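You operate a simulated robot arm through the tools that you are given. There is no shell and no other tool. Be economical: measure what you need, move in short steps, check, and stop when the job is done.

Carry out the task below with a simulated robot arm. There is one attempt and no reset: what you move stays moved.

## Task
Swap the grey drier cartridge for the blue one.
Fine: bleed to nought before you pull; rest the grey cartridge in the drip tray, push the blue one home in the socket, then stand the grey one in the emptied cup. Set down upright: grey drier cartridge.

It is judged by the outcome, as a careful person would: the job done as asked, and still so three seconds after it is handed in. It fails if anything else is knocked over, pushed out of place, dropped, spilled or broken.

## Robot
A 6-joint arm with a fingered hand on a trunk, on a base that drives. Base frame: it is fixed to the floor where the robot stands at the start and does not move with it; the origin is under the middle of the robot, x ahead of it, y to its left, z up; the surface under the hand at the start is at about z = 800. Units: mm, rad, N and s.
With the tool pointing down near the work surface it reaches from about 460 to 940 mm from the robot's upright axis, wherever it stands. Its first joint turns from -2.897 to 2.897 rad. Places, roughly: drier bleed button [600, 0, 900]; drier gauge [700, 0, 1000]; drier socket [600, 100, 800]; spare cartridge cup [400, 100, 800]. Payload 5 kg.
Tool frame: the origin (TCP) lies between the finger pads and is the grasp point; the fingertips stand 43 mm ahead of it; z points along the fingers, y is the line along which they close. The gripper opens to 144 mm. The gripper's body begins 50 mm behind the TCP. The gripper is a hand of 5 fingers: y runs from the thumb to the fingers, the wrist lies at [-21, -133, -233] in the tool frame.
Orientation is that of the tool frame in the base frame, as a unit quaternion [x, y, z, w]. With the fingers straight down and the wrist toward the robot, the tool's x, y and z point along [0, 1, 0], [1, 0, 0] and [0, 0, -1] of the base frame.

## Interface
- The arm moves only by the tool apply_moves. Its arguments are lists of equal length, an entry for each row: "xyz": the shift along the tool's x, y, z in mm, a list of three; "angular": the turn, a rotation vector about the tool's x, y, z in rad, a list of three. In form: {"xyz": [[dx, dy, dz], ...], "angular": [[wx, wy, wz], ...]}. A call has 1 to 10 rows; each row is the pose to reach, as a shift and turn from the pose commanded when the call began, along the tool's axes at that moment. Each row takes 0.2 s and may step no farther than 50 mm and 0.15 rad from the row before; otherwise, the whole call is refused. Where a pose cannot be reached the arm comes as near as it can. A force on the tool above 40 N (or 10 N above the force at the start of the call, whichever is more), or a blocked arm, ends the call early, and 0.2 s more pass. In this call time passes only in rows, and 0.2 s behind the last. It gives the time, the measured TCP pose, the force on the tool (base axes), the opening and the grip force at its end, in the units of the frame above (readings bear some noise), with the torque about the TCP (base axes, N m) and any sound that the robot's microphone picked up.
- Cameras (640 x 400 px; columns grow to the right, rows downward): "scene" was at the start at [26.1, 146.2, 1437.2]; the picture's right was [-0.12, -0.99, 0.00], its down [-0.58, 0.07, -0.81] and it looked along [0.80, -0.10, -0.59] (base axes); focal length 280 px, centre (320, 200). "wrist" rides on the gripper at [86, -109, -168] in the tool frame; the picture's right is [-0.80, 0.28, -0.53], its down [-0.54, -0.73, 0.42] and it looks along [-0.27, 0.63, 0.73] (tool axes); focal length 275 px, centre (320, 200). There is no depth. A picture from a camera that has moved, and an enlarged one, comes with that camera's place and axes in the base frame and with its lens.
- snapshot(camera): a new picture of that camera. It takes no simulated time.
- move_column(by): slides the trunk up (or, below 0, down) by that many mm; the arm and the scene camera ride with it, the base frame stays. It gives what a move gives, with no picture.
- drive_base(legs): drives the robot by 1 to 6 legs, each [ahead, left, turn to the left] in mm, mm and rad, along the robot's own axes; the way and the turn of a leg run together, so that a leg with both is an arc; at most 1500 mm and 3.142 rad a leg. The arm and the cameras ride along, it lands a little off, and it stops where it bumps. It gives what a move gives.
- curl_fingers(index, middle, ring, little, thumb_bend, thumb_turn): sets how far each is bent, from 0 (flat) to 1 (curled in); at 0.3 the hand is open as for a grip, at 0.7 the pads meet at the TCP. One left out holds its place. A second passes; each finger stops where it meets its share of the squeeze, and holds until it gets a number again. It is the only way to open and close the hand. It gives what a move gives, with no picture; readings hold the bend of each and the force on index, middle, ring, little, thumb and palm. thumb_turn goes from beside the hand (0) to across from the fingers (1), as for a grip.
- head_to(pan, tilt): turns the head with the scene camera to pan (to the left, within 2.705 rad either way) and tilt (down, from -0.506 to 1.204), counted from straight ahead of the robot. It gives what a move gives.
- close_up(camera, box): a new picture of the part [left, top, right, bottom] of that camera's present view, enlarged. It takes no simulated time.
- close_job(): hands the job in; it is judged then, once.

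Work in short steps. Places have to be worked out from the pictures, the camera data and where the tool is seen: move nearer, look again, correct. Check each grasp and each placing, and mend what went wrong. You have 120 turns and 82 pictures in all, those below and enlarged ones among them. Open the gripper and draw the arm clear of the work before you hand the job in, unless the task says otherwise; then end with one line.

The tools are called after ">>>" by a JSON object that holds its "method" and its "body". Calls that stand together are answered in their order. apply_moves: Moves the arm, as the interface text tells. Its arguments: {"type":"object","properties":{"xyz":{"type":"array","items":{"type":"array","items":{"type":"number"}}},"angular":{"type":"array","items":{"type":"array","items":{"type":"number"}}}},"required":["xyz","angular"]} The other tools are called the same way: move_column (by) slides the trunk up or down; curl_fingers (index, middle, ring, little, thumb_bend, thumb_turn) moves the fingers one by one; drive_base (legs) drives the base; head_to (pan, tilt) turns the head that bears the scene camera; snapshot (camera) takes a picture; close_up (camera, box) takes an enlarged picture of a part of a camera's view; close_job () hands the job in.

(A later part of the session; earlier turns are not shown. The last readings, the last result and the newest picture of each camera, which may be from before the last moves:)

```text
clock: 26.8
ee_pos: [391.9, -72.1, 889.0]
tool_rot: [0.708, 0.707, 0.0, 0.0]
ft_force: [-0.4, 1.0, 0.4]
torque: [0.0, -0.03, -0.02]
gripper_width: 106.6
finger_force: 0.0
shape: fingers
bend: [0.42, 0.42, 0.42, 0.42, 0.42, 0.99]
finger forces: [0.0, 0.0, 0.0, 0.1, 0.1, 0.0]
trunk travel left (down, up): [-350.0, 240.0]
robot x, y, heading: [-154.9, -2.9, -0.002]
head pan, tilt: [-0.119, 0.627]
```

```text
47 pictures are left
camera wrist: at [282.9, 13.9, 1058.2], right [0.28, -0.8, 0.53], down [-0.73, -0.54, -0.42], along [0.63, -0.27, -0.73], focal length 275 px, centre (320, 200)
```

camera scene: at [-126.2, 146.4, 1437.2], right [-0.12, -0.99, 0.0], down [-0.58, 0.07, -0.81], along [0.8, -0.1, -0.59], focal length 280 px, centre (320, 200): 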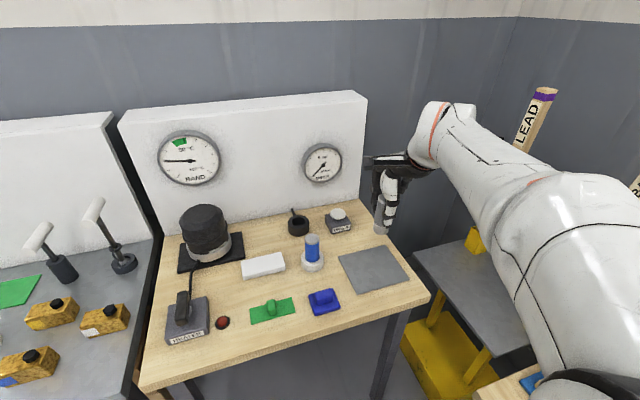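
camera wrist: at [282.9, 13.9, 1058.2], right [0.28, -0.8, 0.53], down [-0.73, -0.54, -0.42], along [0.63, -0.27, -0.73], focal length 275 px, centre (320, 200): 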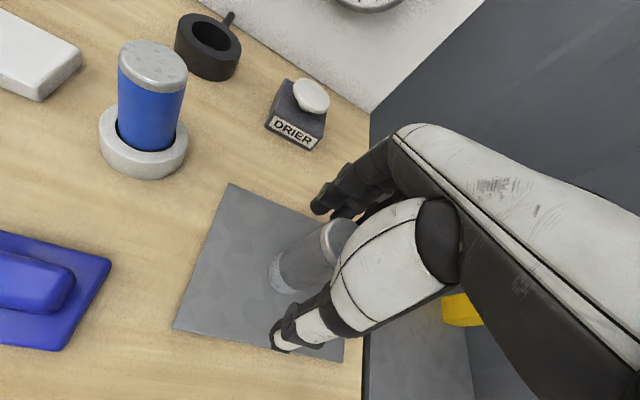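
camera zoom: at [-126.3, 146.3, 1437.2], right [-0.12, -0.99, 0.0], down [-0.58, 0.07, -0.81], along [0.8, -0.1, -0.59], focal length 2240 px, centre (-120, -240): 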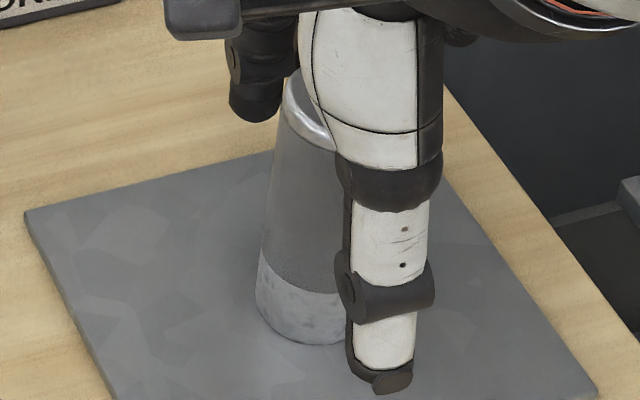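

Grey stands upright on the tray. Rise straight up, then travel to above the blue cartridge (~(434,101)).

>>> {"method": "apply_moves", "body": {"xyz": [[0, 0, -40], [0, 0, -80], [0, 0, -120], [40, 10, -135], [80, 20, -135], [125, 32, -135], [173, 42, -135]], "angular": [[0, 0, 0], [0, 0, 0], [0, 0, 0], [0, 0, 0], [0, 0, 0], [0, 0, 0], [0, 0, 0]]}}

>>> {"method": "snapshot", "body": {"camera": "wrist"}}

>>> {"method": "snapshot", "body": {"camera": "scene"}}

```text
clock: 28.4
ee_pos: [434.2, 99.1, 1022.9]
tool_rot: [0.707, 0.707, 0.0, 0.001]
ft_force: [0.1, 0.2, 0.1]
torque: [0.03, -0.04, 0.0]
gripper_width: 106.5
finger_force: 0.1
shape: fingers
bend: [0.42, 0.42, 0.42, 0.42, 0.42, 0.99]
finger forces: [0.0, 0.0, 0.0, 0.0, 0.1, 0.1]
trunk travel left (down, up): [-350.0, 240.0]
robot x, y, heading: [-155.7, -0.7, -0.008]
head pan, tilt: [-0.119, 0.627]
```

```text
46 pictures are left
camera wrist: at [326.7, 185.7, 1192.6], right [0.28, -0.8, 0.53], down [-0.73, -0.54, -0.42], along [0.63, -0.27, -0.73], focal length 275 px, centre (320, 200)
```

wrist: 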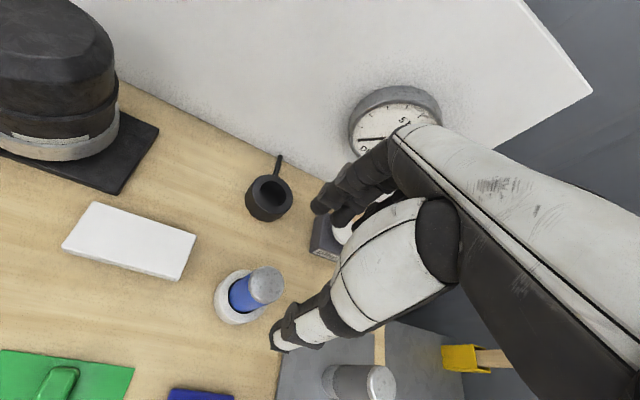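

```text
45 pictures are left
camera scene: at [-126.2, 146.1, 1437.2], right [-0.12, -0.99, 0.0], down [-0.58, 0.07, -0.81], along [0.8, -0.1, -0.59], focal length 280 px, centre (320, 200)
```

scene: 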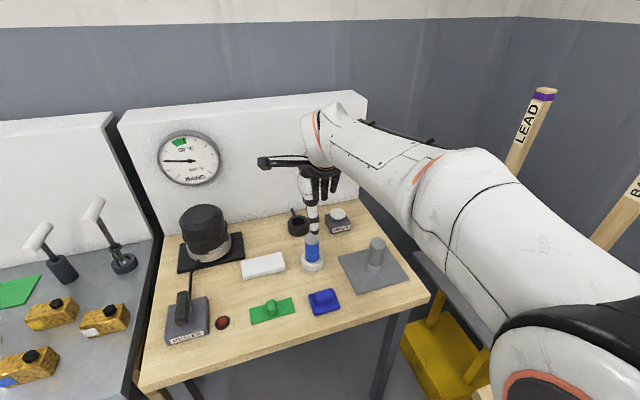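

Wrist ray gives blue at (432,100). Descend to straddle it, stopping at z≈889.

>>> {"method": "apply_moves", "body": {"xyz": [[1, -2, 35], [1, -2, 70], [1, -2, 95], [1, -2, 115], [1, -2, 134]], "angular": [[0, 0, 0], [0, 0, 0], [0, 0, 0], [0, 0, 0], [0, 0, 0]]}}

>>> {"method": "snapshot", "body": {"camera": "wrist"}}

>>> {"method": "close_up", "body": {"camera": "scene", "box": [280, 200, 360, 280]}}

```text
clock: 29.6
ee_pos: [431.3, 101.7, 890.9]
tool_rot: [0.707, 0.708, 0.0, 0.001]
ft_force: [-0.5, -0.5, -0.1]
torque: [0.04, -0.02, -0.01]
gripper_width: 106.8
finger_force: 0.1
shape: fingers
bend: [0.42, 0.42, 0.42, 0.42, 0.42, 0.99]
finger forces: [0.0, 0.0, 0.1, 0.0, 0.0, 0.0]
trunk travel left (down, up): [-350.0, 240.0]
robot x, y, heading: [-150.9, -2.0, 0.004]
head pan, tilt: [-0.119, 0.627]
```

```text
44 pictures are left
camera wrist: at [323.3, 187.8, 1059.6], right [0.28, -0.8, 0.53], down [-0.73, -0.54, -0.42], along [0.63, -0.27, -0.73], focal length 275 px, centre (320, 200)
```

wrist: 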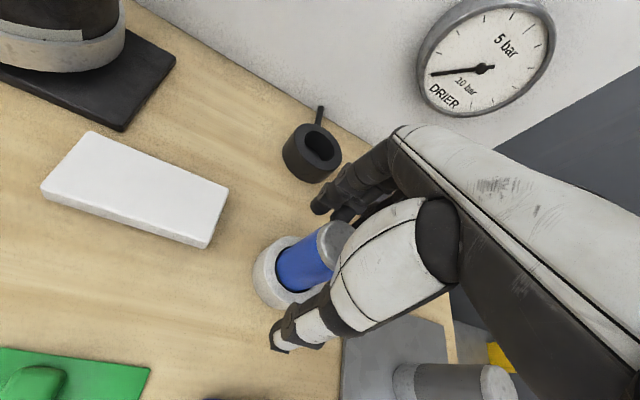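

```text
5.00 times, centred on (320, 240) of scene
camera zoom: at [-126.3, 146.3, 1437.2], right [-0.12, -0.99, 0.0], down [-0.58, 0.07, -0.81], along [0.8, -0.1, -0.59], focal length 1400 px, centre (320, 0)
```

zoom: 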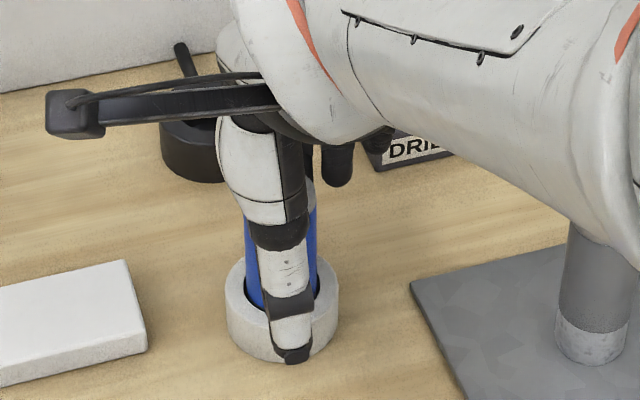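

Good alignment as with grey. Close thumb, index and middle.

>>> {"method": "curl_fingers", "body": {"index": 0.7, "middle": 0.7, "thumb_bend": 0.7}}

>>> {"method": "apply_moves", "body": {"xyz": [[0, 0, -8], [0, 0, -16], [0, 0, -26]], "angular": [[0, 0, 0], [0, 0, 0], [0, 0, 0]]}}

>>> {"method": "close_up", "body": {"camera": "scene", "box": [280, 200, 360, 280]}}

```text
clock: 30.6
ee_pos: [432.6, 102.7, 889.6]
tool_rot: [0.707, 0.707, 0.0, 0.0]
ft_force: [0.6, 0.1, 0.0]
torque: [-0.04, 0.01, -0.01]
gripper_width: 38.8
finger_force: 14.1
shape: fingers
bend: [0.63, 0.66, 0.42, 0.42, 0.61, 1.0]
finger forces: [7.6, 6.8, 0.0, 0.0, 14.1, 0.1]
trunk travel left (down, up): [-350.0, 240.0]
robot x, y, heading: [-153.5, 0.1, -0.002]
head pan, tilt: [-0.119, 0.627]
```

```text
clock: 31.4
ee_pos: [431.7, 100.2, 916.8]
tool_rot: [0.707, 0.708, 0.0, 0.001]
ft_force: [0.9, 0.0, -1.4]
torque: [-0.04, 0.03, -0.06]
gripper_width: 38.9
finger_force: 13.7
shape: fingers
bend: [0.63, 0.66, 0.42, 0.42, 0.61, 1.0]
finger forces: [7.7, 6.5, 0.0, 0.0, 14.0, 0.0]
trunk travel left (down, up): [-350.0, 240.0]
robot x, y, heading: [-150.2, 0.5, 0.002]
head pan, tilt: [-0.119, 0.627]
```

```text
5.00 times, centred on (320, 240) of scene
camera zoom: at [-126.2, 146.3, 1437.2], right [-0.12, -0.99, 0.0], down [-0.58, 0.07, -0.81], along [0.8, -0.1, -0.59], focal length 1400 px, centre (320, 0)
```

zoom: 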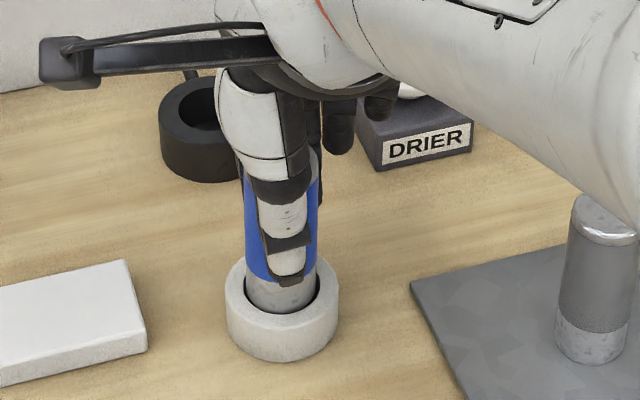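

Blue is lifting cleanly. Raise fully, then carry over the socket at about (590,132).

>>> {"method": "apply_moves", "body": {"xyz": [[0, 0, -40], [0, 0, -80], [0, 0, -110], [8, 40, -115], [16, 80, -115], [24, 120, -115], [31, 158, -115]], "angular": [[0, 0, 0], [0, 0, 0], [0, 0, 0], [0, 0, 0], [0, 0, 0], [0, 0, 0], [0, 0, 0]]}}

>>> {"method": "snapshot", "body": {"camera": "wrist"}}

>>> {"method": "close_up", "body": {"camera": "scene", "box": [240, 140, 360, 260]}}

```text
clock: 33.0
ee_pos: [588.9, 131.5, 1029.2]
tool_rot: [0.708, 0.706, -0.001, -0.001]
ft_force: [-3.0, 0.2, -1.4]
torque: [0.02, 0.0, -0.14]
gripper_width: 38.5
finger_force: 15.5
shape: fingers
bend: [0.63, 0.66, 0.44, 0.42, 0.61, 1.0]
finger forces: [7.9, 6.5, 2.5, 0.0, 13.8, 0.0]
trunk travel left (down, up): [-350.0, 240.0]
robot x, y, heading: [-151.7, -1.2, 0.003]
head pan, tilt: [-0.119, 0.627]
```

```text
41 pictures are left
camera wrist: at [480.9, 218.0, 1199.3], right [0.28, -0.8, 0.53], down [-0.73, -0.54, -0.42], along [0.63, -0.27, -0.73], focal length 275 px, centre (320, 200)
```

wrist: 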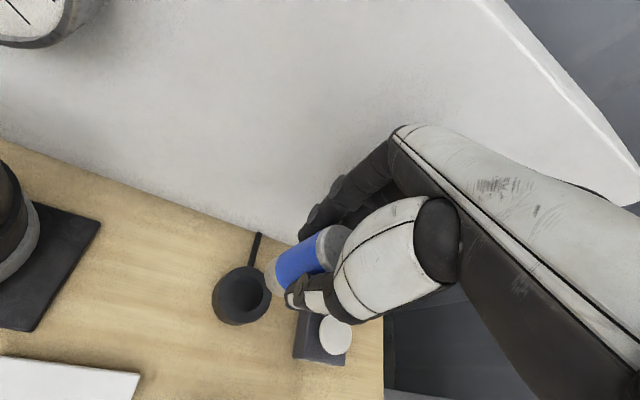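

```text
3.33 times, centred on (300, 200) of scene
camera zoom: at [-126.9, 146.2, 1437.2], right [-0.12, -0.99, 0.0], down [-0.58, 0.07, -0.81], along [0.8, -0.1, -0.59], focal length 933 px, centre (387, 200)
```

zoom: 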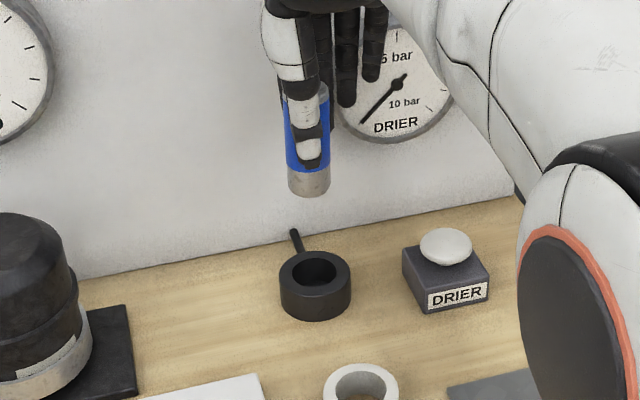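

The ring finger is brushing the panel/gauge (2.5 N). I curl ring and little in a bit to clear it.

>>> {"method": "curl_fingers", "body": {"ring": 0.55, "little": 0.55}}

>>> {"method": "close_up", "body": {"camera": "wrist", "box": [190, 200, 370, 340]}}

```text
clock: 34.0
ee_pos: [589.6, 131.8, 1030.6]
tool_rot: [0.707, 0.707, 0.001, 0.0]
ft_force: [-0.8, 0.3, -0.9]
torque: [0.0, 0.01, -0.02]
gripper_width: 39.0
finger_force: 14.5
shape: fingers
bend: [0.63, 0.66, 0.55, 0.55, 0.61, 1.0]
finger forces: [7.9, 6.4, 0.1, 0.1, 13.9, 0.1]
trunk travel left (down, up): [-350.0, 240.0]
robot x, y, heading: [-153.4, 1.1, 0.0]
head pan, tilt: [-0.119, 0.627]
```

```text
2.86 times, centred on (280, 270) of wrist
camera zoom: at [481.1, 218.0, 1199.4], right [0.28, -0.8, 0.53], down [-0.73, -0.54, -0.42], along [0.63, -0.27, -0.73], focal length 786 px, centre (434, 0)
```

zoom: 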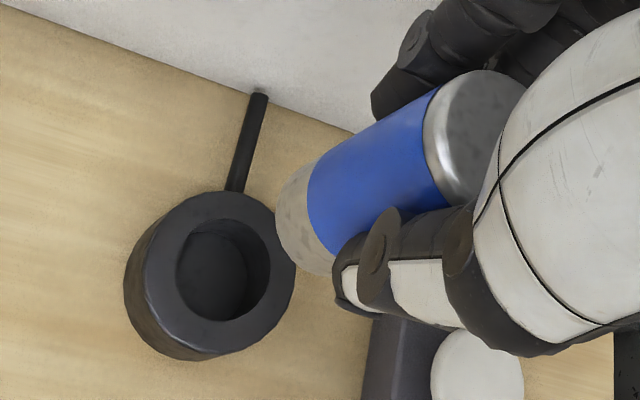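

Clear now. Lower to just above the rim (TCP ≈930) to compare bottom and hole with little parallax.

>>> {"method": "apply_moves", "body": {"xyz": [[0, 1, 35], [0, 1, 70], [0, 1, 100]], "angular": [[0, 0, 0], [0, 0, 0], [0, 0, 0]]}}

>>> {"method": "close_up", "body": {"camera": "wrist", "box": [210, 180, 370, 320]}}

>>> {"method": "close_up", "body": {"camera": "scene", "box": [265, 180, 335, 250]}}

```text
clock: 34.8
ee_pos: [589.0, 131.5, 930.1]
tool_rot: [0.707, 0.707, 0.0, 0.0]
ft_force: [-0.5, -0.1, -0.9]
torque: [0.01, -0.02, -0.03]
gripper_width: 38.9
finger_force: 14.2
shape: fingers
bend: [0.63, 0.66, 0.55, 0.55, 0.61, 1.0]
finger forces: [7.8, 6.3, 0.0, 0.0, 13.8, 0.0]
trunk travel left (down, up): [-350.0, 240.0]
robot x, y, heading: [-148.0, 0.5, 0.004]
head pan, tilt: [-0.119, 0.627]
```

```text
2.86 times, centred on (290, 250) of wrist
camera zoom: at [480.9, 216.8, 1098.6], right [0.28, -0.8, 0.53], down [-0.73, -0.54, -0.42], along [0.63, -0.27, -0.73], focal length 786 px, centre (406, 57)
```

zoom: 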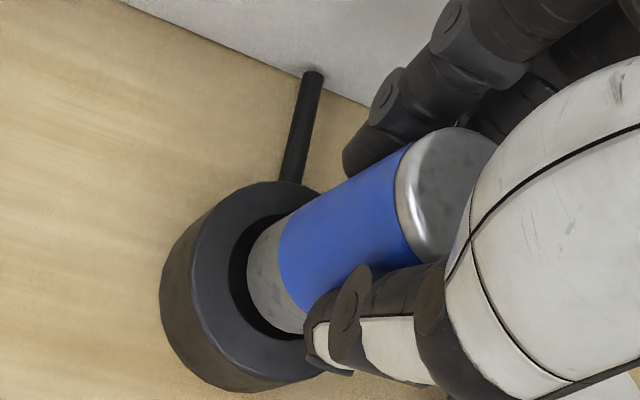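

```text
5.71 times, centred on (300, 215) of scene
camera zoom: at [-126.1, 146.3, 1437.2], right [-0.12, -0.99, 0.0], down [-0.58, 0.07, -0.81], along [0.8, -0.1, -0.59], focal length 1600 px, centre (434, 114)
```

zoom: 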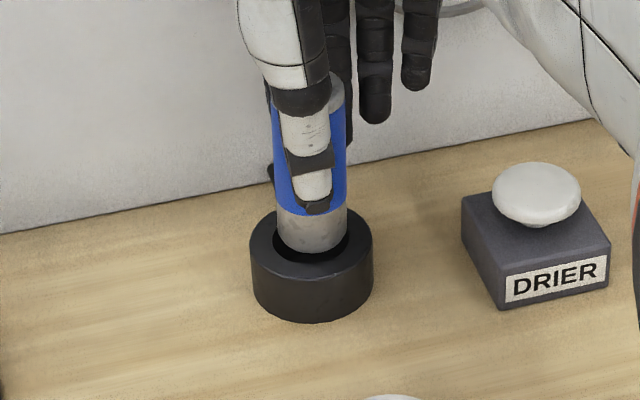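

Lateral alignment looks right in the scene view (cartridge 312 vs ring 311 px). Lower carefully and watch for rim contact.

>>> {"method": "apply_moves", "body": {"xyz": [[0, 0, 4], [0, 0, 8], [0, 0, 12], [0, 0, 15]], "angular": [[0, 0, 0], [0, 0, 0], [0, 0, 0], [0, 0, 0]]}}

>>> {"method": "close_up", "body": {"camera": "wrist", "box": [230, 180, 370, 300]}}

>>> {"method": "close_up", "body": {"camera": "scene", "box": [275, 195, 325, 245]}}

```text
clock: 35.8
ee_pos: [590.6, 132.5, 916.1]
tool_rot: [0.706, 0.708, 0.0, 0.0]
ft_force: [0.3, 0.0, -1.2]
torque: [0.01, 0.01, 0.02]
gripper_width: 39.0
finger_force: 13.9
shape: fingers
bend: [0.63, 0.66, 0.55, 0.55, 0.61, 1.0]
finger forces: [7.8, 6.4, 0.0, 0.1, 13.8, 0.0]
trunk travel left (down, up): [-350.0, 240.0]
robot x, y, heading: [-151.5, 0.7, -0.001]
head pan, tilt: [-0.119, 0.627]
```

```text
3.33 times, centred on (300, 240) of wrist
camera zoom: at [481.9, 218.0, 1084.6], right [0.28, -0.8, 0.53], down [-0.73, -0.54, -0.42], along [0.63, -0.27, -0.73], focal length 918 px, centre (387, 67)
```

zoom: 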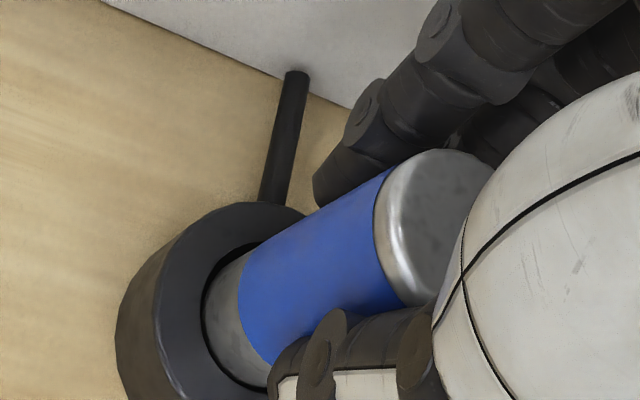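

```text
8.00 times, centred on (300, 220) of scene
camera zoom: at [-126.2, 146.3, 1437.2], right [-0.12, -0.99, 0.0], down [-0.58, 0.07, -0.81], along [0.8, -0.1, -0.59], focal length 2240 px, centre (480, 40)
```

zoom: 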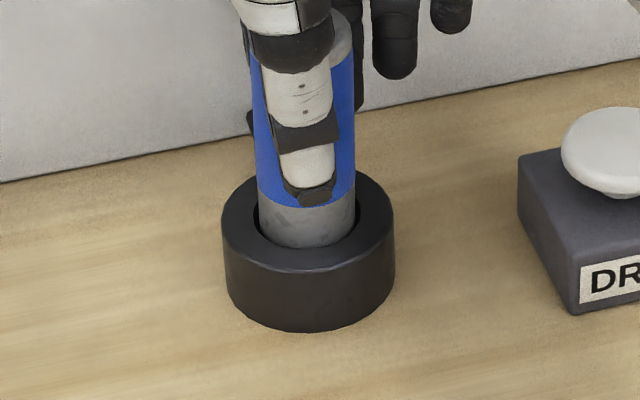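

The bottom appears to be entering the bore with no contact force. Continue down in small rows.

>>> {"method": "apply_moves", "body": {"xyz": [[0, 0, 4], [0, 0, 8], [0, 0, 12]], "angular": [[0, 0, 0], [0, 0, 0], [0, 0, 0]]}}

>>> {"method": "close_up", "body": {"camera": "scene", "box": [275, 195, 325, 245]}}

```text
clock: 36.6
ee_pos: [589.3, 134.2, 903.1]
tool_rot: [0.707, 0.707, 0.0, 0.0]
ft_force: [0.4, 0.3, -0.1]
torque: [0.01, 0.01, -0.02]
gripper_width: 38.9
finger_force: 13.6
shape: fingers
bend: [0.63, 0.66, 0.55, 0.55, 0.61, 1.0]
finger forces: [7.9, 6.4, 0.0, 0.1, 13.8, 0.0]
trunk travel left (down, up): [-350.0, 240.0]
robot x, y, heading: [-153.4, -2.8, 0.002]
head pan, tilt: [-0.119, 0.627]
```

```text
8.00 times, centred on (300, 220) of scene
camera zoom: at [-126.1, 146.3, 1437.2], right [-0.12, -0.99, 0.0], down [-0.58, 0.07, -0.81], along [0.8, -0.1, -0.59], focal length 2240 px, centre (480, 40)
```

zoom: 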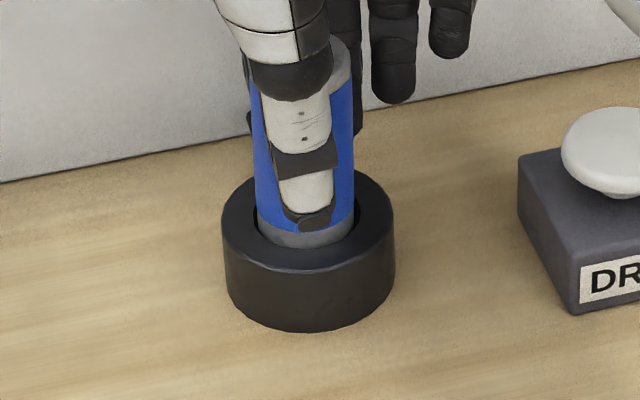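

Sliding in cleanly. Continue to the seat.

>>> {"method": "apply_moves", "body": {"xyz": [[0, 0, 4], [0, 0, 8], [0, 0, 11], [0, 0, 14], [0, 0, 16], [0, 0, 18]], "angular": [[0, 0, 0], [0, 0, 0], [0, 0, 0], [0, 0, 0], [0, 0, 0], [0, 0, 0]]}}

>>> {"method": "close_up", "body": {"camera": "scene", "box": [275, 195, 325, 245]}}

```text
clock: 38.0
ee_pos: [591.0, 133.4, 892.2]
tool_rot: [0.707, 0.707, 0.004, 0.003]
ft_force: [5.5, -1.0, 27.9]
torque: [-0.07, -0.1, 0.03]
gripper_width: 38.5
finger_force: 18.7
shape: fingers
bend: [0.63, 0.66, 0.55, 0.55, 0.62, 1.0]
finger forces: [11.0, 10.6, 0.1, 0.0, 15.7, 0.0]
trunk travel left (down, up): [-350.0, 240.0]
robot x, y, heading: [-151.5, 0.1, -0.001]
head pan, tilt: [-0.119, 0.627]
```

```text
8.00 times, centred on (300, 220) of scene
camera zoom: at [-128.0, 145.8, 1437.7], right [-0.12, -0.99, 0.0], down [-0.58, 0.07, -0.81], along [0.81, -0.1, -0.59], focal length 2240 px, centre (480, 40)
```

zoom: 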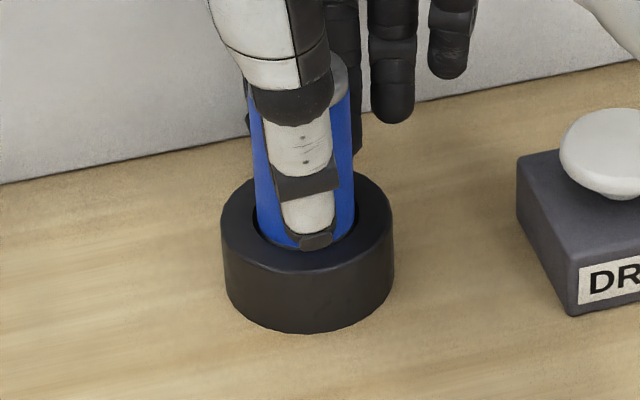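

Contact at 892 with 28 N. Press slightly more to make sure it is home.

>>> {"method": "apply_moves", "body": {"xyz": [[0, 0, 1], [0, 0, 2], [0, 0, 2.5], [0, 0, 2.5]], "angular": [[0, 0, 0], [0, 0, 0], [0, 0, 0], [0, 0, 0]]}}

```text
clock: 39.0
ee_pos: [591.5, 132.8, 887.0]
tool_rot: [0.707, 0.707, 0.002, 0.001]
ft_force: [6.5, -2.9, 29.9]
torque: [-0.13, -0.28, 0.01]
gripper_width: 38.8
finger_force: 19.1
shape: fingers
bend: [0.63, 0.65, 0.55, 0.55, 0.62, 1.0]
finger forces: [11.9, 11.6, 0.1, 0.0, 15.1, 0.1]
trunk travel left (down, up): [-350.0, 240.0]
robot x, y, heading: [-152.9, -3.2, -0.0]
head pan, tilt: [-0.119, 0.627]
```

It moved 5 mm further to 887 — either seated or slipped in the grip. Check visually.

>>> {"method": "close_up", "body": {"camera": "scene", "box": [275, 195, 325, 245]}}

>>> {"method": "close_up", "body": {"camera": "wrist", "box": [230, 180, 370, 300]}}

```text
8.00 times, centred on (300, 220) of scene
camera zoom: at [-127.9, 145.7, 1437.3], right [-0.12, -0.99, 0.0], down [-0.58, 0.07, -0.81], along [0.81, -0.1, -0.59], focal length 2240 px, centre (480, 40)
```

zoom: 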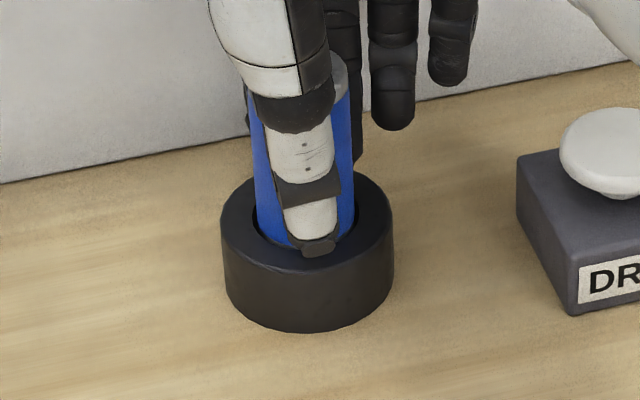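

```text
3.33 times, centred on (300, 240) of wrist
camera zoom: at [481.8, 218.5, 1056.0], right [0.28, -0.8, 0.54], down [-0.72, -0.54, -0.43], along [0.63, -0.27, -0.73], focal length 918 px, centre (387, 67)
```

zoom: 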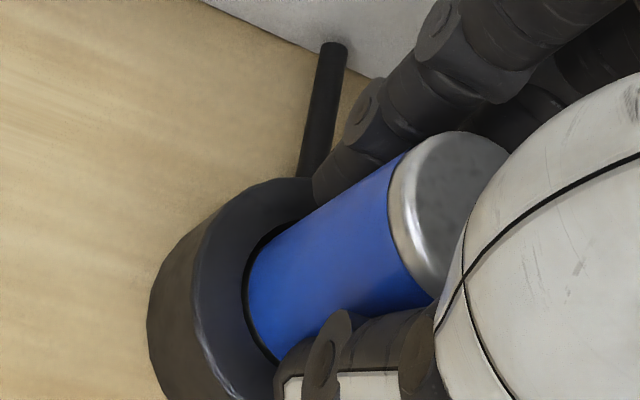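

The cartridge itself didn't move in that last press; the fingers slid on it. I'll release, rise, and measure its top against the grey's original height.

>>> {"method": "curl_fingers", "body": {"index": 0.53, "middle": 0.53, "thumb_bend": 0.45}}

>>> {"method": "apply_moves", "body": {"xyz": [[0, 0, -30], [0, 0, -70], [0, 0, -110], [0, 0, -135]], "angular": [[0, 0, 0], [0, 0, 0], [0, 0, 0], [0, 0, 0]]}}

>>> {"method": "close_up", "body": {"camera": "scene", "box": [265, 190, 335, 250]}}

>>> {"method": "close_up", "body": {"camera": "wrist", "box": [180, 200, 340, 340]}}

```text
clock: 40.0
ee_pos: [590.0, 132.7, 882.1]
tool_rot: [0.708, 0.706, -0.001, -0.001]
ft_force: [0.5, -0.3, 0.9]
torque: [0.02, -0.02, 0.01]
gripper_width: 81.2
finger_force: 0.0
shape: fingers
bend: [0.53, 0.53, 0.55, 0.55, 0.45, 0.99]
finger forces: [0.1, 0.0, 0.1, 0.0, 0.0, 0.1]
trunk travel left (down, up): [-350.0, 240.0]
robot x, y, heading: [-151.6, 3.1, -0.001]
head pan, tilt: [-0.119, 0.627]
```

```text
clock: 41.0
ee_pos: [589.8, 134.6, 1019.0]
tool_rot: [0.707, 0.707, 0.0, 0.0]
ft_force: [0.4, -0.2, 0.6]
torque: [-0.01, 0.02, -0.04]
gripper_width: 81.3
finger_force: 0.0
shape: fingers
bend: [0.53, 0.53, 0.55, 0.55, 0.45, 0.99]
finger forces: [0.0, 0.1, 0.0, 0.0, 0.0, 0.0]
trunk travel left (down, up): [-350.0, 240.0]
robot x, y, heading: [-154.0, 2.1, -0.004]
head pan, tilt: [-0.119, 0.627]
```

```text
6.67 times, centred on (300, 220) of scene
camera zoom: at [-126.4, 146.3, 1437.1], right [-0.12, -0.99, 0.0], down [-0.58, 0.07, -0.81], along [0.8, -0.1, -0.59], focal length 1866 px, centre (453, 67)
```

zoom: 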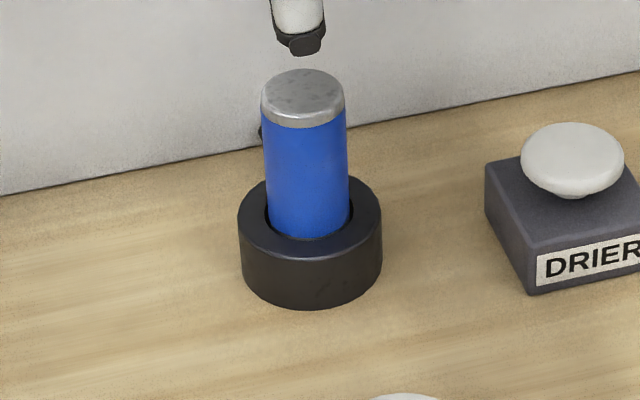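

```text
2.86 times, centred on (260, 270) of wrist
camera zoom: at [482.3, 219.8, 1188.9], right [0.28, -0.8, 0.53], down [-0.73, -0.54, -0.42], along [0.63, -0.27, -0.73], focal length 786 px, centre (491, 0)
```

zoom: 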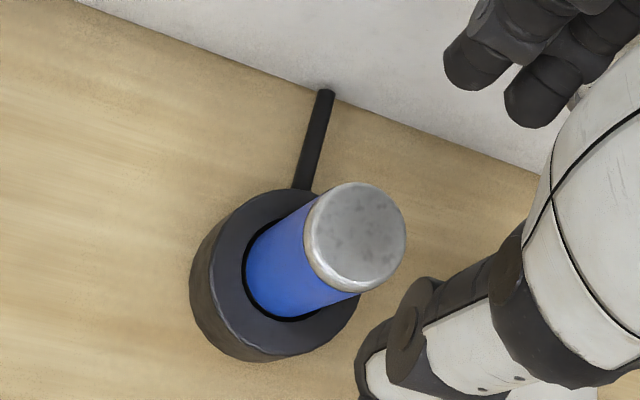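

Comparing top-to-table height with the first picture gives ~106 mm for both, so it's essentially seated. To be sure it's home, I'll pinch the fingers and press its top.

>>> {"method": "curl_fingers", "body": {"index": 0.68, "middle": 0.68, "ring": 0.68, "little": 0.68, "thumb_bend": 0.68}}

>>> {"method": "apply_moves", "body": {"xyz": [[0, 0, 25], [0, 0, 45], [0, 0, 60]], "angular": [[0, 0, 0], [0, 0, 0], [0, 0, 0]]}}

>>> {"method": "close_up", "body": {"camera": "wrist", "box": [230, 160, 390, 300]}}

```text
clock: 42.0
ee_pos: [591.4, 133.7, 1019.7]
tool_rot: [0.707, 0.707, -0.001, 0.0]
ft_force: [0.7, 0.1, -0.2]
torque: [0.0, 0.02, 0.01]
gripper_width: 15.0
finger_force: 0.1
shape: fingers
bend: [0.68, 0.68, 0.68, 0.68, 0.68, 1.0]
finger forces: [0.0, 0.1, 0.0, 0.0, 0.0, 0.0]
trunk travel left (down, up): [-350.0, 240.0]
robot x, y, heading: [-152.6, 0.3, 0.002]
head pan, tilt: [-0.119, 0.627]
```

```text
clock: 42.8
ee_pos: [592.0, 133.7, 959.6]
tool_rot: [0.707, 0.708, -0.001, 0.0]
ft_force: [-0.1, -0.3, -0.2]
torque: [0.01, 0.03, -0.02]
gripper_width: 15.3
finger_force: 0.1
shape: fingers
bend: [0.68, 0.68, 0.68, 0.68, 0.68, 1.0]
finger forces: [0.1, 0.0, 0.0, 0.0, 0.0, 0.1]
trunk travel left (down, up): [-350.0, 240.0]
robot x, y, heading: [-152.2, -1.5, -0.003]
head pan, tilt: [-0.119, 0.627]
```

```text
2.86 times, centred on (310, 230) of wrist
camera zoom: at [483.3, 219.8, 1127.5], right [0.28, -0.8, 0.53], down [-0.73, -0.54, -0.42], along [0.63, -0.27, -0.73], focal length 786 px, centre (349, 114)
```

zoom: 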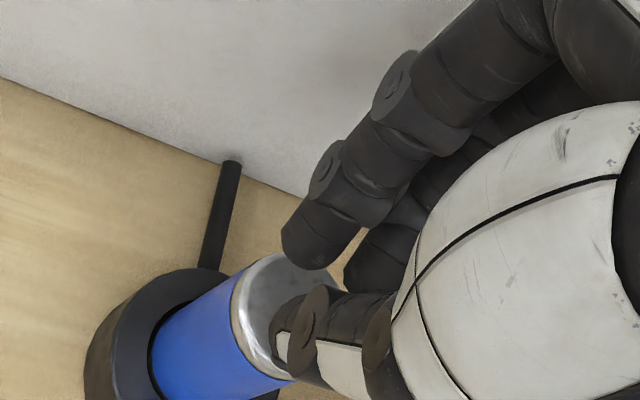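

The pinch is above the cap. Press down gently until the top is loaded.

>>> {"method": "apply_moves", "body": {"xyz": [[0, 0, 6], [0, 0, 11], [0, 0, 15], [0, 0, 19], [0, 0, 22]], "angular": [[0, 0, 0], [0, 0, 0], [0, 0, 0], [0, 0, 0], [0, 0, 0]]}}

>>> {"method": "close_up", "body": {"camera": "scene", "box": [265, 190, 335, 250]}}

```text
clock: 43.6
ee_pos: [593.9, 135.2, 954.5]
tool_rot: [0.708, 0.706, 0.01, 0.005]
ft_force: [-3.1, -0.3, 13.5]
torque: [0.04, 0.32, 0.0]
gripper_width: 16.2
finger_force: 6.9
shape: fingers
bend: [0.68, 0.68, 0.68, 0.68, 0.68, 1.0]
finger forces: [0.1, 0.1, 0.1, 0.0, 13.4, 0.1]
trunk travel left (down, up): [-350.0, 240.0]
robot x, y, heading: [-152.1, 1.8, -0.001]
head pan, tilt: [-0.119, 0.627]
stopped in row 4: the force on the tool passed its limit at 43 N (the readings are from after the stop); the commanded pose is now the measured one
```

```text
6.67 times, centred on (300, 220) of scene
camera zoom: at [-127.8, 146.1, 1437.1], right [-0.12, -0.99, 0.0], down [-0.58, 0.07, -0.81], along [0.81, -0.1, -0.59], focal length 1866 px, centre (453, 67)
```

zoom: 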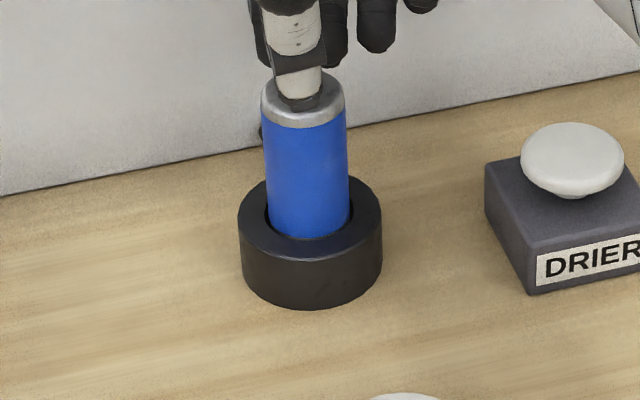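

43 N on the cap moved nothing: the blue cartridge is home. Back up, and travel to above the grey one on the tray.

>>> {"method": "apply_moves", "body": {"xyz": [[0, 0, -40], [0, 0, -80], [-34, -34, -85], [-68, -68, -85], [-102, -102, -85], [-136, -136, -85], [-170, -170, -85], [-206, -202, -85]], "angular": [[0, 0, 0], [0, 0, 0], [0, 0, 0], [0, 0, 0], [0, 0, 0], [0, 0, 0], [0, 0, 0], [0, 0, 0]]}}

>>> {"method": "curl_fingers", "body": {"index": 0.42, "middle": 0.42, "ring": 0.42, "little": 0.42, "thumb_bend": 0.42}}

>>> {"method": "snapshot", "body": {"camera": "wrist"}}

>>> {"method": "snapshot", "body": {"camera": "scene"}}

```text
clock: 45.4
ee_pos: [390.5, -75.0, 1035.4]
tool_rot: [0.706, 0.708, 0.006, 0.004]
ft_force: [0.8, 0.0, 0.2]
torque: [-0.04, 0.06, 0.01]
gripper_width: 14.7
finger_force: 0.0
shape: fingers
bend: [0.68, 0.68, 0.68, 0.68, 0.68, 1.0]
finger forces: [0.0, 0.0, 0.1, 0.1, 0.0, 0.0]
trunk travel left (down, up): [-350.0, 240.0]
robot x, y, heading: [-152.0, 0.4, 0.0]
head pan, tilt: [-0.119, 0.627]
```

```text
clock: 46.4
ee_pos: [391.0, -74.4, 1034.1]
tool_rot: [0.707, 0.707, 0.006, 0.004]
ft_force: [0.1, 0.2, 0.5]
torque: [-0.01, -0.02, -0.01]
gripper_width: 106.8
finger_force: 0.1
shape: fingers
bend: [0.42, 0.42, 0.42, 0.42, 0.42, 0.99]
finger forces: [0.0, 0.0, 0.0, 0.0, 0.1, 0.0]
trunk travel left (down, up): [-350.0, 240.0]
robot x, y, heading: [-152.0, 1.7, -0.001]
head pan, tilt: [-0.119, 0.627]
```

```text
26 pictures are left
camera wrist: at [280.8, 10.1, 1202.2], right [0.28, -0.8, 0.54], down [-0.72, -0.54, -0.43], along [0.64, -0.27, -0.72], focal length 275 px, centre (320, 200)
```

wrist: 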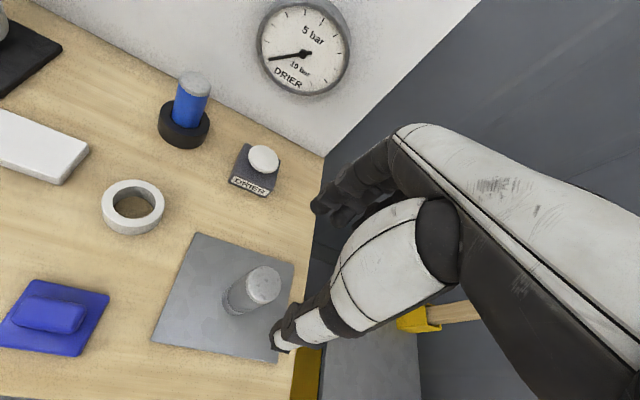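

```text
25 pictures are left
camera scene: at [-126.4, 146.3, 1437.2], right [-0.12, -0.99, 0.0], down [-0.58, 0.07, -0.81], along [0.8, -0.1, -0.59], focal length 280 px, centre (320, 200)
```

scene: 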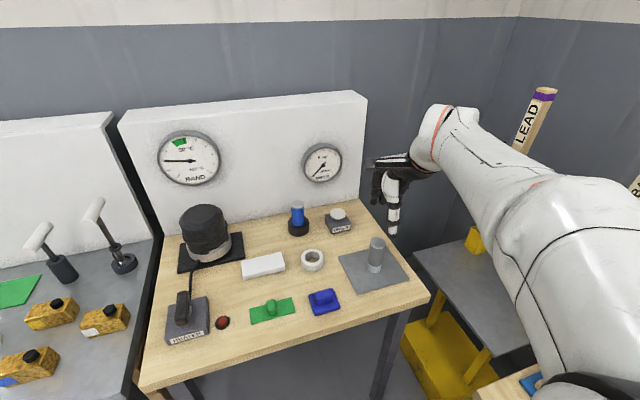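

Socket has blue, grey stands on the tray, gauge zero, cup empty. The tool picked up a ~0.014 rad tilt at the force stop; I correct it while descending around the grey (391.5,-72).

>>> {"method": "apply_moves", "body": {"xyz": [[2.5, 1, 30], [2.5, 1, 60], [2.5, 1, 90], [2.5, 1, 115]], "angular": [[0.014, -0.003, 0], [0.014, -0.003, 0], [0.014, -0.003, 0], [0.014, -0.003, 0]]}}

>>> {"method": "snapshot", "body": {"camera": "wrist"}}

```text
clock: 47.4
ee_pos: [393.3, -69.0, 916.2]
tool_rot: [0.707, 0.708, 0.0, 0.0]
ft_force: [-0.3, 0.1, 0.0]
torque: [0.0, -0.05, 0.02]
gripper_width: 106.7
finger_force: 0.0
shape: fingers
bend: [0.42, 0.42, 0.42, 0.42, 0.42, 0.99]
finger forces: [0.0, 0.0, 0.1, 0.1, 0.0, 0.0]
trunk travel left (down, up): [-350.0, 240.0]
robot x, y, heading: [-151.9, -1.4, -0.001]
head pan, tilt: [-0.119, 0.627]
```

```text
24 pictures are left
camera wrist: at [285.0, 16.6, 1085.4], right [0.28, -0.8, 0.53], down [-0.73, -0.54, -0.42], along [0.63, -0.27, -0.73], focal length 275 px, centre (320, 200)
```

wrist: 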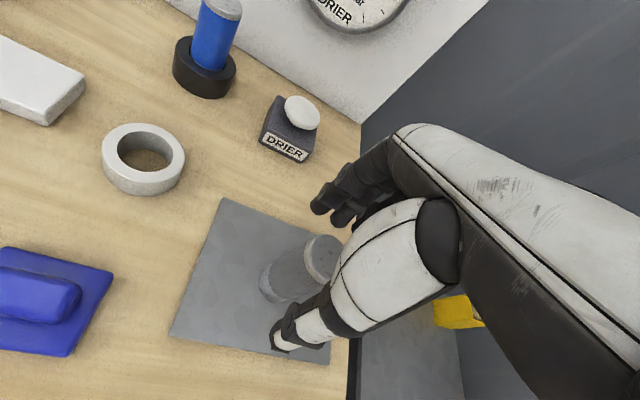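

Adjust by (-1,-2.5) mm, lower to z≈889, and grip.

>>> {"method": "apply_moves", "body": {"xyz": [[-2.5, -1, 14], [-2.5, -1, 27]], "angular": [[0, 0, 0], [0, 0, 0]]}}

>>> {"method": "curl_fingers", "body": {"index": 0.7, "middle": 0.7, "thumb_bend": 0.7}}

>>> {"method": "close_up", "body": {"camera": "scene", "box": [345, 230, 405, 280]}}

```text
clock: 48.0
ee_pos: [391.5, -71.8, 890.1]
tool_rot: [0.707, 0.707, 0.0, 0.0]
ft_force: [-0.1, -0.4, 0.1]
torque: [0.0, -0.02, 0.01]
gripper_width: 106.6
finger_force: 0.1
shape: fingers
bend: [0.42, 0.42, 0.42, 0.42, 0.42, 0.99]
finger forces: [0.1, 0.0, 0.0, 0.0, 0.0, 0.0]
trunk travel left (down, up): [-350.0, 240.0]
robot x, y, heading: [-150.4, 2.9, 0.0]
head pan, tilt: [-0.119, 0.627]
```

```text
clock: 49.0
ee_pos: [391.2, -72.9, 890.2]
tool_rot: [0.707, 0.707, 0.001, 0.0]
ft_force: [-0.1, 0.0, -0.3]
torque: [-0.02, 0.01, 0.0]
gripper_width: 39.1
finger_force: 13.5
shape: fingers
bend: [0.63, 0.66, 0.42, 0.42, 0.61, 1.0]
finger forces: [7.3, 5.6, 0.0, 0.0, 13.9, 0.0]
trunk travel left (down, up): [-350.0, 240.0]
robot x, y, heading: [-149.6, 1.3, -0.001]
head pan, tilt: [-0.119, 0.627]
```

```text
8.00 times, centred on (375, 255) of scene
camera zoom: at [-126.3, 146.3, 1437.2], right [-0.12, -0.99, 0.0], down [-0.58, 0.07, -0.81], along [0.8, -0.1, -0.59], focal length 2240 px, centre (-120, -240)
```

zoom: 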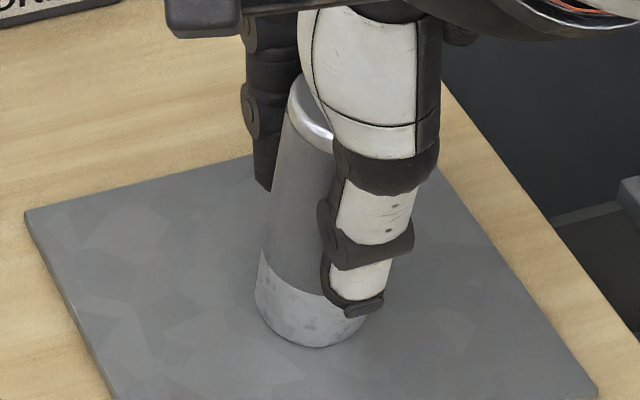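

Same grip as before. Lift and carry to above the cup at TCP (432,101).

>>> {"method": "apply_moves", "body": {"xyz": [[0, 0, -40], [0, 0, -80], [0, 0, -120], [43, 10, -125], [86, 20, -125], [130, 31, -125], [173.5, 41, -125]], "angular": [[0, 0, 0], [0, 0, 0], [0, 0, 0], [0, 0, 0], [0, 0, 0], [0, 0, 0], [0, 0, 0]]}}

>>> {"method": "apply_moves", "body": {"xyz": [[0, 0, 35], [0, 0, 65], [0, 0, 85]], "angular": [[0, 0, 0], [0, 0, 0], [0, 0, 0]]}}

>>> {"method": "close_up", "body": {"camera": "wrist", "box": [210, 180, 370, 320]}}

>>> {"method": "close_up", "body": {"camera": "scene", "box": [280, 210, 340, 280]}}

```text
clock: 50.6
ee_pos: [433.3, 102.8, 1014.9]
tool_rot: [0.707, 0.707, -0.001, 0.0]
ft_force: [0.4, 0.6, -0.5]
torque: [0.03, 0.0, 0.04]
gripper_width: 38.8
finger_force: 12.9
shape: fingers
bend: [0.63, 0.66, 0.42, 0.42, 0.61, 1.0]
finger forces: [7.3, 5.7, 0.0, 0.1, 13.6, 0.1]
trunk travel left (down, up): [-350.0, 240.0]
robot x, y, heading: [-153.5, 0.9, 0.003]
head pan, tilt: [-0.119, 0.627]
```

```text
clock: 51.4
ee_pos: [433.7, 102.8, 931.1]
tool_rot: [0.707, 0.707, -0.001, -0.001]
ft_force: [-0.1, 0.7, -0.3]
torque: [0.02, 0.03, -0.02]
gripper_width: 38.8
finger_force: 13.9
shape: fingers
bend: [0.63, 0.66, 0.42, 0.42, 0.61, 1.0]
finger forces: [7.6, 5.7, 0.0, 0.0, 13.7, 0.1]
trunk travel left (down, up): [-350.0, 240.0]
robot x, y, heading: [-151.7, -0.4, 0.001]
head pan, tilt: [-0.119, 0.627]
```

```text
2.86 times, centred on (290, 250) of wrist
camera zoom: at [325.1, 187.9, 1100.0], right [0.28, -0.8, 0.53], down [-0.73, -0.54, -0.42], along [0.63, -0.27, -0.73], focal length 786 px, centre (406, 57)
```

zoom: 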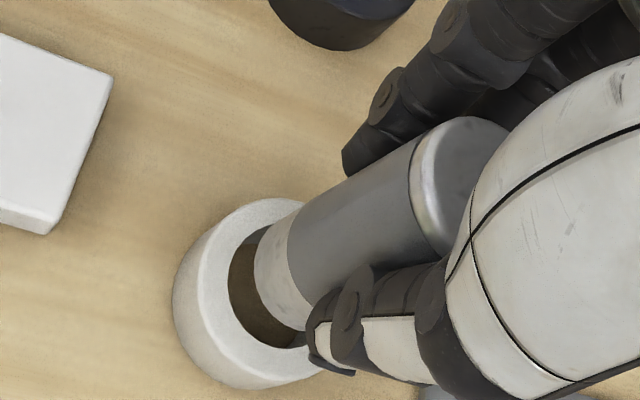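

```text
5.71 times, centred on (310, 245) of scene
camera zoom: at [-126.3, 146.3, 1437.2], right [-0.12, -0.99, 0.0], down [-0.58, 0.07, -0.81], along [0.8, -0.1, -0.59], focal length 1600 px, centre (377, -57)
```

zoom: 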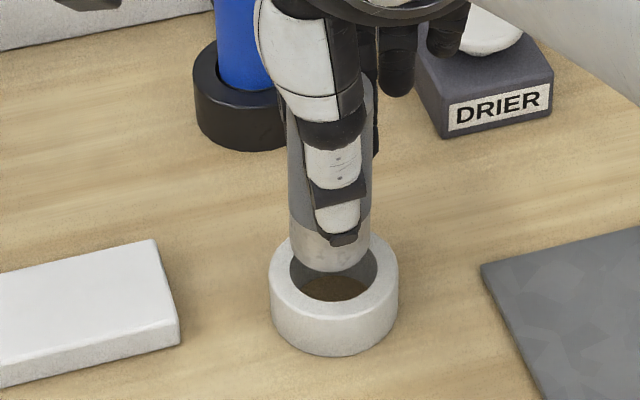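

The cartridge is ~1–1.5 mm left of the hole centre and x reads 433.5; shift (-1.5,-1.5) and lower to the rim.

>>> {"method": "apply_moves", "body": {"xyz": [[-1.5, -1.5, 4], [-1.5, -1.5, 9], [-1.5, -1.5, 14]], "angular": [[0, 0, 0], [0, 0, 0], [0, 0, 0]]}}

>>> {"method": "close_up", "body": {"camera": "wrist", "box": [210, 180, 370, 320]}}

>>> {"method": "close_up", "body": {"camera": "scene", "box": [280, 210, 340, 280]}}

```text
clock: 52.2
ee_pos: [430.5, 100.7, 916.5]
tool_rot: [0.707, 0.708, 0.0, 0.001]
ft_force: [0.2, -0.5, -0.9]
torque: [0.01, -0.02, 0.0]
gripper_width: 38.9
finger_force: 14.0
shape: fingers
bend: [0.63, 0.66, 0.42, 0.42, 0.61, 1.0]
finger forces: [7.5, 5.8, 0.0, 0.0, 13.7, 0.0]
trunk travel left (down, up): [-350.0, 240.0]
robot x, y, heading: [-152.8, -2.5, -0.002]
head pan, tilt: [-0.119, 0.627]
```

```text
2.86 times, centred on (290, 250) of wrist
camera zoom: at [322.4, 186.1, 1085.8], right [0.28, -0.8, 0.53], down [-0.73, -0.54, -0.42], along [0.63, -0.27, -0.73], focal length 786 px, centre (406, 57)
```

zoom: 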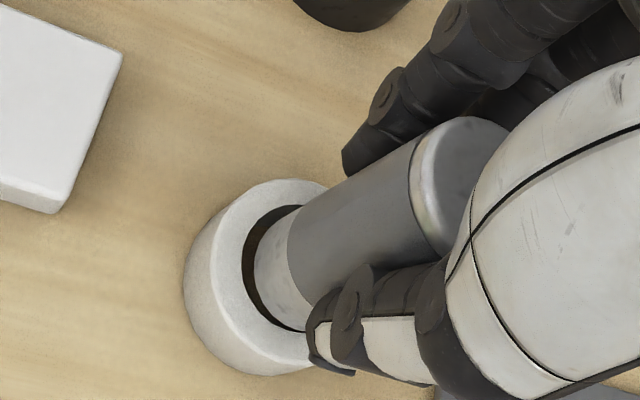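

```text
5.71 times, centred on (310, 245) of scene
camera zoom: at [-126.3, 146.3, 1437.2], right [-0.12, -0.99, 0.0], down [-0.58, 0.07, -0.81], along [0.8, -0.1, -0.59], focal length 1600 px, centre (377, -57)
```

zoom: 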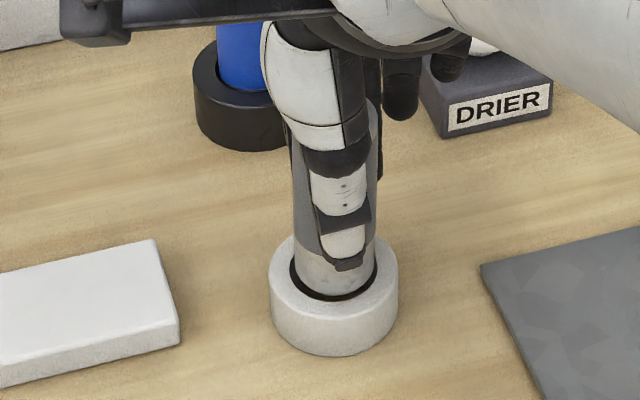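

Laterally centred now. Continue lowering in small rows.

>>> {"method": "apply_moves", "body": {"xyz": [[0, 0, 4], [0, 0, 8], [0, 0, 12], [0, 0, 16]], "angular": [[0, 0, 0], [0, 0, 0], [0, 0, 0], [0, 0, 0]]}}

>>> {"method": "close_up", "body": {"camera": "scene", "box": [280, 210, 340, 280]}}

```text
clock: 53.2
ee_pos: [431.6, 99.9, 902.2]
tool_rot: [0.707, 0.707, 0.0, 0.0]
ft_force: [1.6, -0.4, -0.6]
torque: [-0.03, -0.05, 0.01]
gripper_width: 38.7
finger_force: 14.1
shape: fingers
bend: [0.63, 0.66, 0.42, 0.42, 0.61, 1.0]
finger forces: [8.3, 6.1, 0.0, 0.0, 13.3, 0.0]
trunk travel left (down, up): [-350.0, 240.0]
robot x, y, heading: [-152.0, -4.3, -0.0]
head pan, tilt: [-0.119, 0.627]
```

```text
5.71 times, centred on (310, 245) of scene
camera zoom: at [-126.2, 146.3, 1437.2], right [-0.12, -0.99, 0.0], down [-0.58, 0.07, -0.81], along [0.8, -0.1, -0.59], focal length 1600 px, centre (377, -57)
```

zoom: 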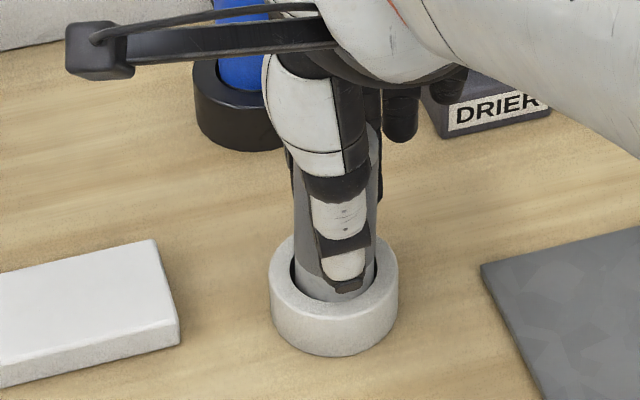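

It's inside the cup, slightly against the near wall; shift +1 mm in x and lower to the floor.

>>> {"method": "apply_moves", "body": {"xyz": [[0, 1, 3], [0, 1, 6], [0, 1, 9], [0, 1, 11], [0, 1, 13]], "angular": [[0, 0, 0], [0, 0, 0], [0, 0, 0], [0, 0, 0], [0, 0, 0]]}}

```text
clock: 54.4
ee_pos: [431.0, 101.4, 887.4]
tool_rot: [0.707, 0.707, 0.0, 0.0]
ft_force: [1.2, 0.6, -0.2]
torque: [0.03, 0.0, 0.02]
gripper_width: 38.8
finger_force: 13.5
shape: fingers
bend: [0.63, 0.66, 0.42, 0.42, 0.61, 1.0]
finger forces: [8.0, 6.0, 0.0, 0.0, 13.6, 0.0]
trunk travel left (down, up): [-350.0, 240.0]
robot x, y, heading: [-150.8, 3.0, -0.001]
head pan, tilt: [-0.119, 0.627]
```

No floor contact yet (tray was thicker). A few more millimetres.

>>> {"method": "apply_moves", "body": {"xyz": [[0, 0, 1.5], [0, 0, 3], [0, 0, 4]], "angular": [[0, 0, 0], [0, 0, 0], [0, 0, 0]]}}

```text
clock: 55.2
ee_pos: [432.4, 99.8, 883.7]
tool_rot: [0.707, 0.707, 0.001, 0.0]
ft_force: [1.6, 1.2, 1.0]
torque: [0.04, -0.03, -0.04]
gripper_width: 38.9
finger_force: 13.5
shape: fingers
bend: [0.63, 0.66, 0.42, 0.42, 0.61, 1.0]
finger forces: [8.3, 6.1, 0.0, 0.0, 13.4, 0.1]
trunk travel left (down, up): [-350.0, 240.0]
robot x, y, heading: [-151.3, 0.6, -0.0]
head pan, tilt: [-0.119, 0.627]
```

Perhaps just touching; another 2 mm to confirm.

>>> {"method": "apply_moves", "body": {"xyz": [[0, 0, 1], [0, 0, 2]], "angular": [[0, 0, 0], [0, 0, 0]]}}

>>> {"method": "close_up", "body": {"camera": "scene", "box": [280, 210, 340, 280]}}

```text
clock: 55.8
ee_pos: [432.3, 100.2, 884.0]
tool_rot: [0.707, 0.707, 0.001, 0.001]
ft_force: [1.0, 1.4, 10.4]
torque: [0.04, 0.06, 0.02]
gripper_width: 38.7
finger_force: 15.5
shape: fingers
bend: [0.63, 0.66, 0.42, 0.42, 0.62, 1.0]
finger forces: [9.0, 6.2, 0.0, 0.0, 14.7, 0.1]
trunk travel left (down, up): [-350.0, 240.0]
robot x, y, heading: [-156.4, 2.5, 0.005]
head pan, tilt: [-0.119, 0.627]
```

```text
5.71 times, centred on (310, 245) of scene
camera zoom: at [-126.8, 146.4, 1437.3], right [-0.12, -0.99, 0.0], down [-0.58, 0.07, -0.81], along [0.8, -0.1, -0.59], focal length 1600 px, centre (377, -57)
```

zoom: 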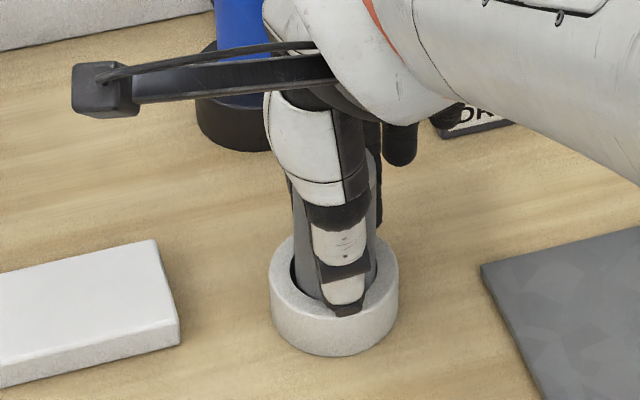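

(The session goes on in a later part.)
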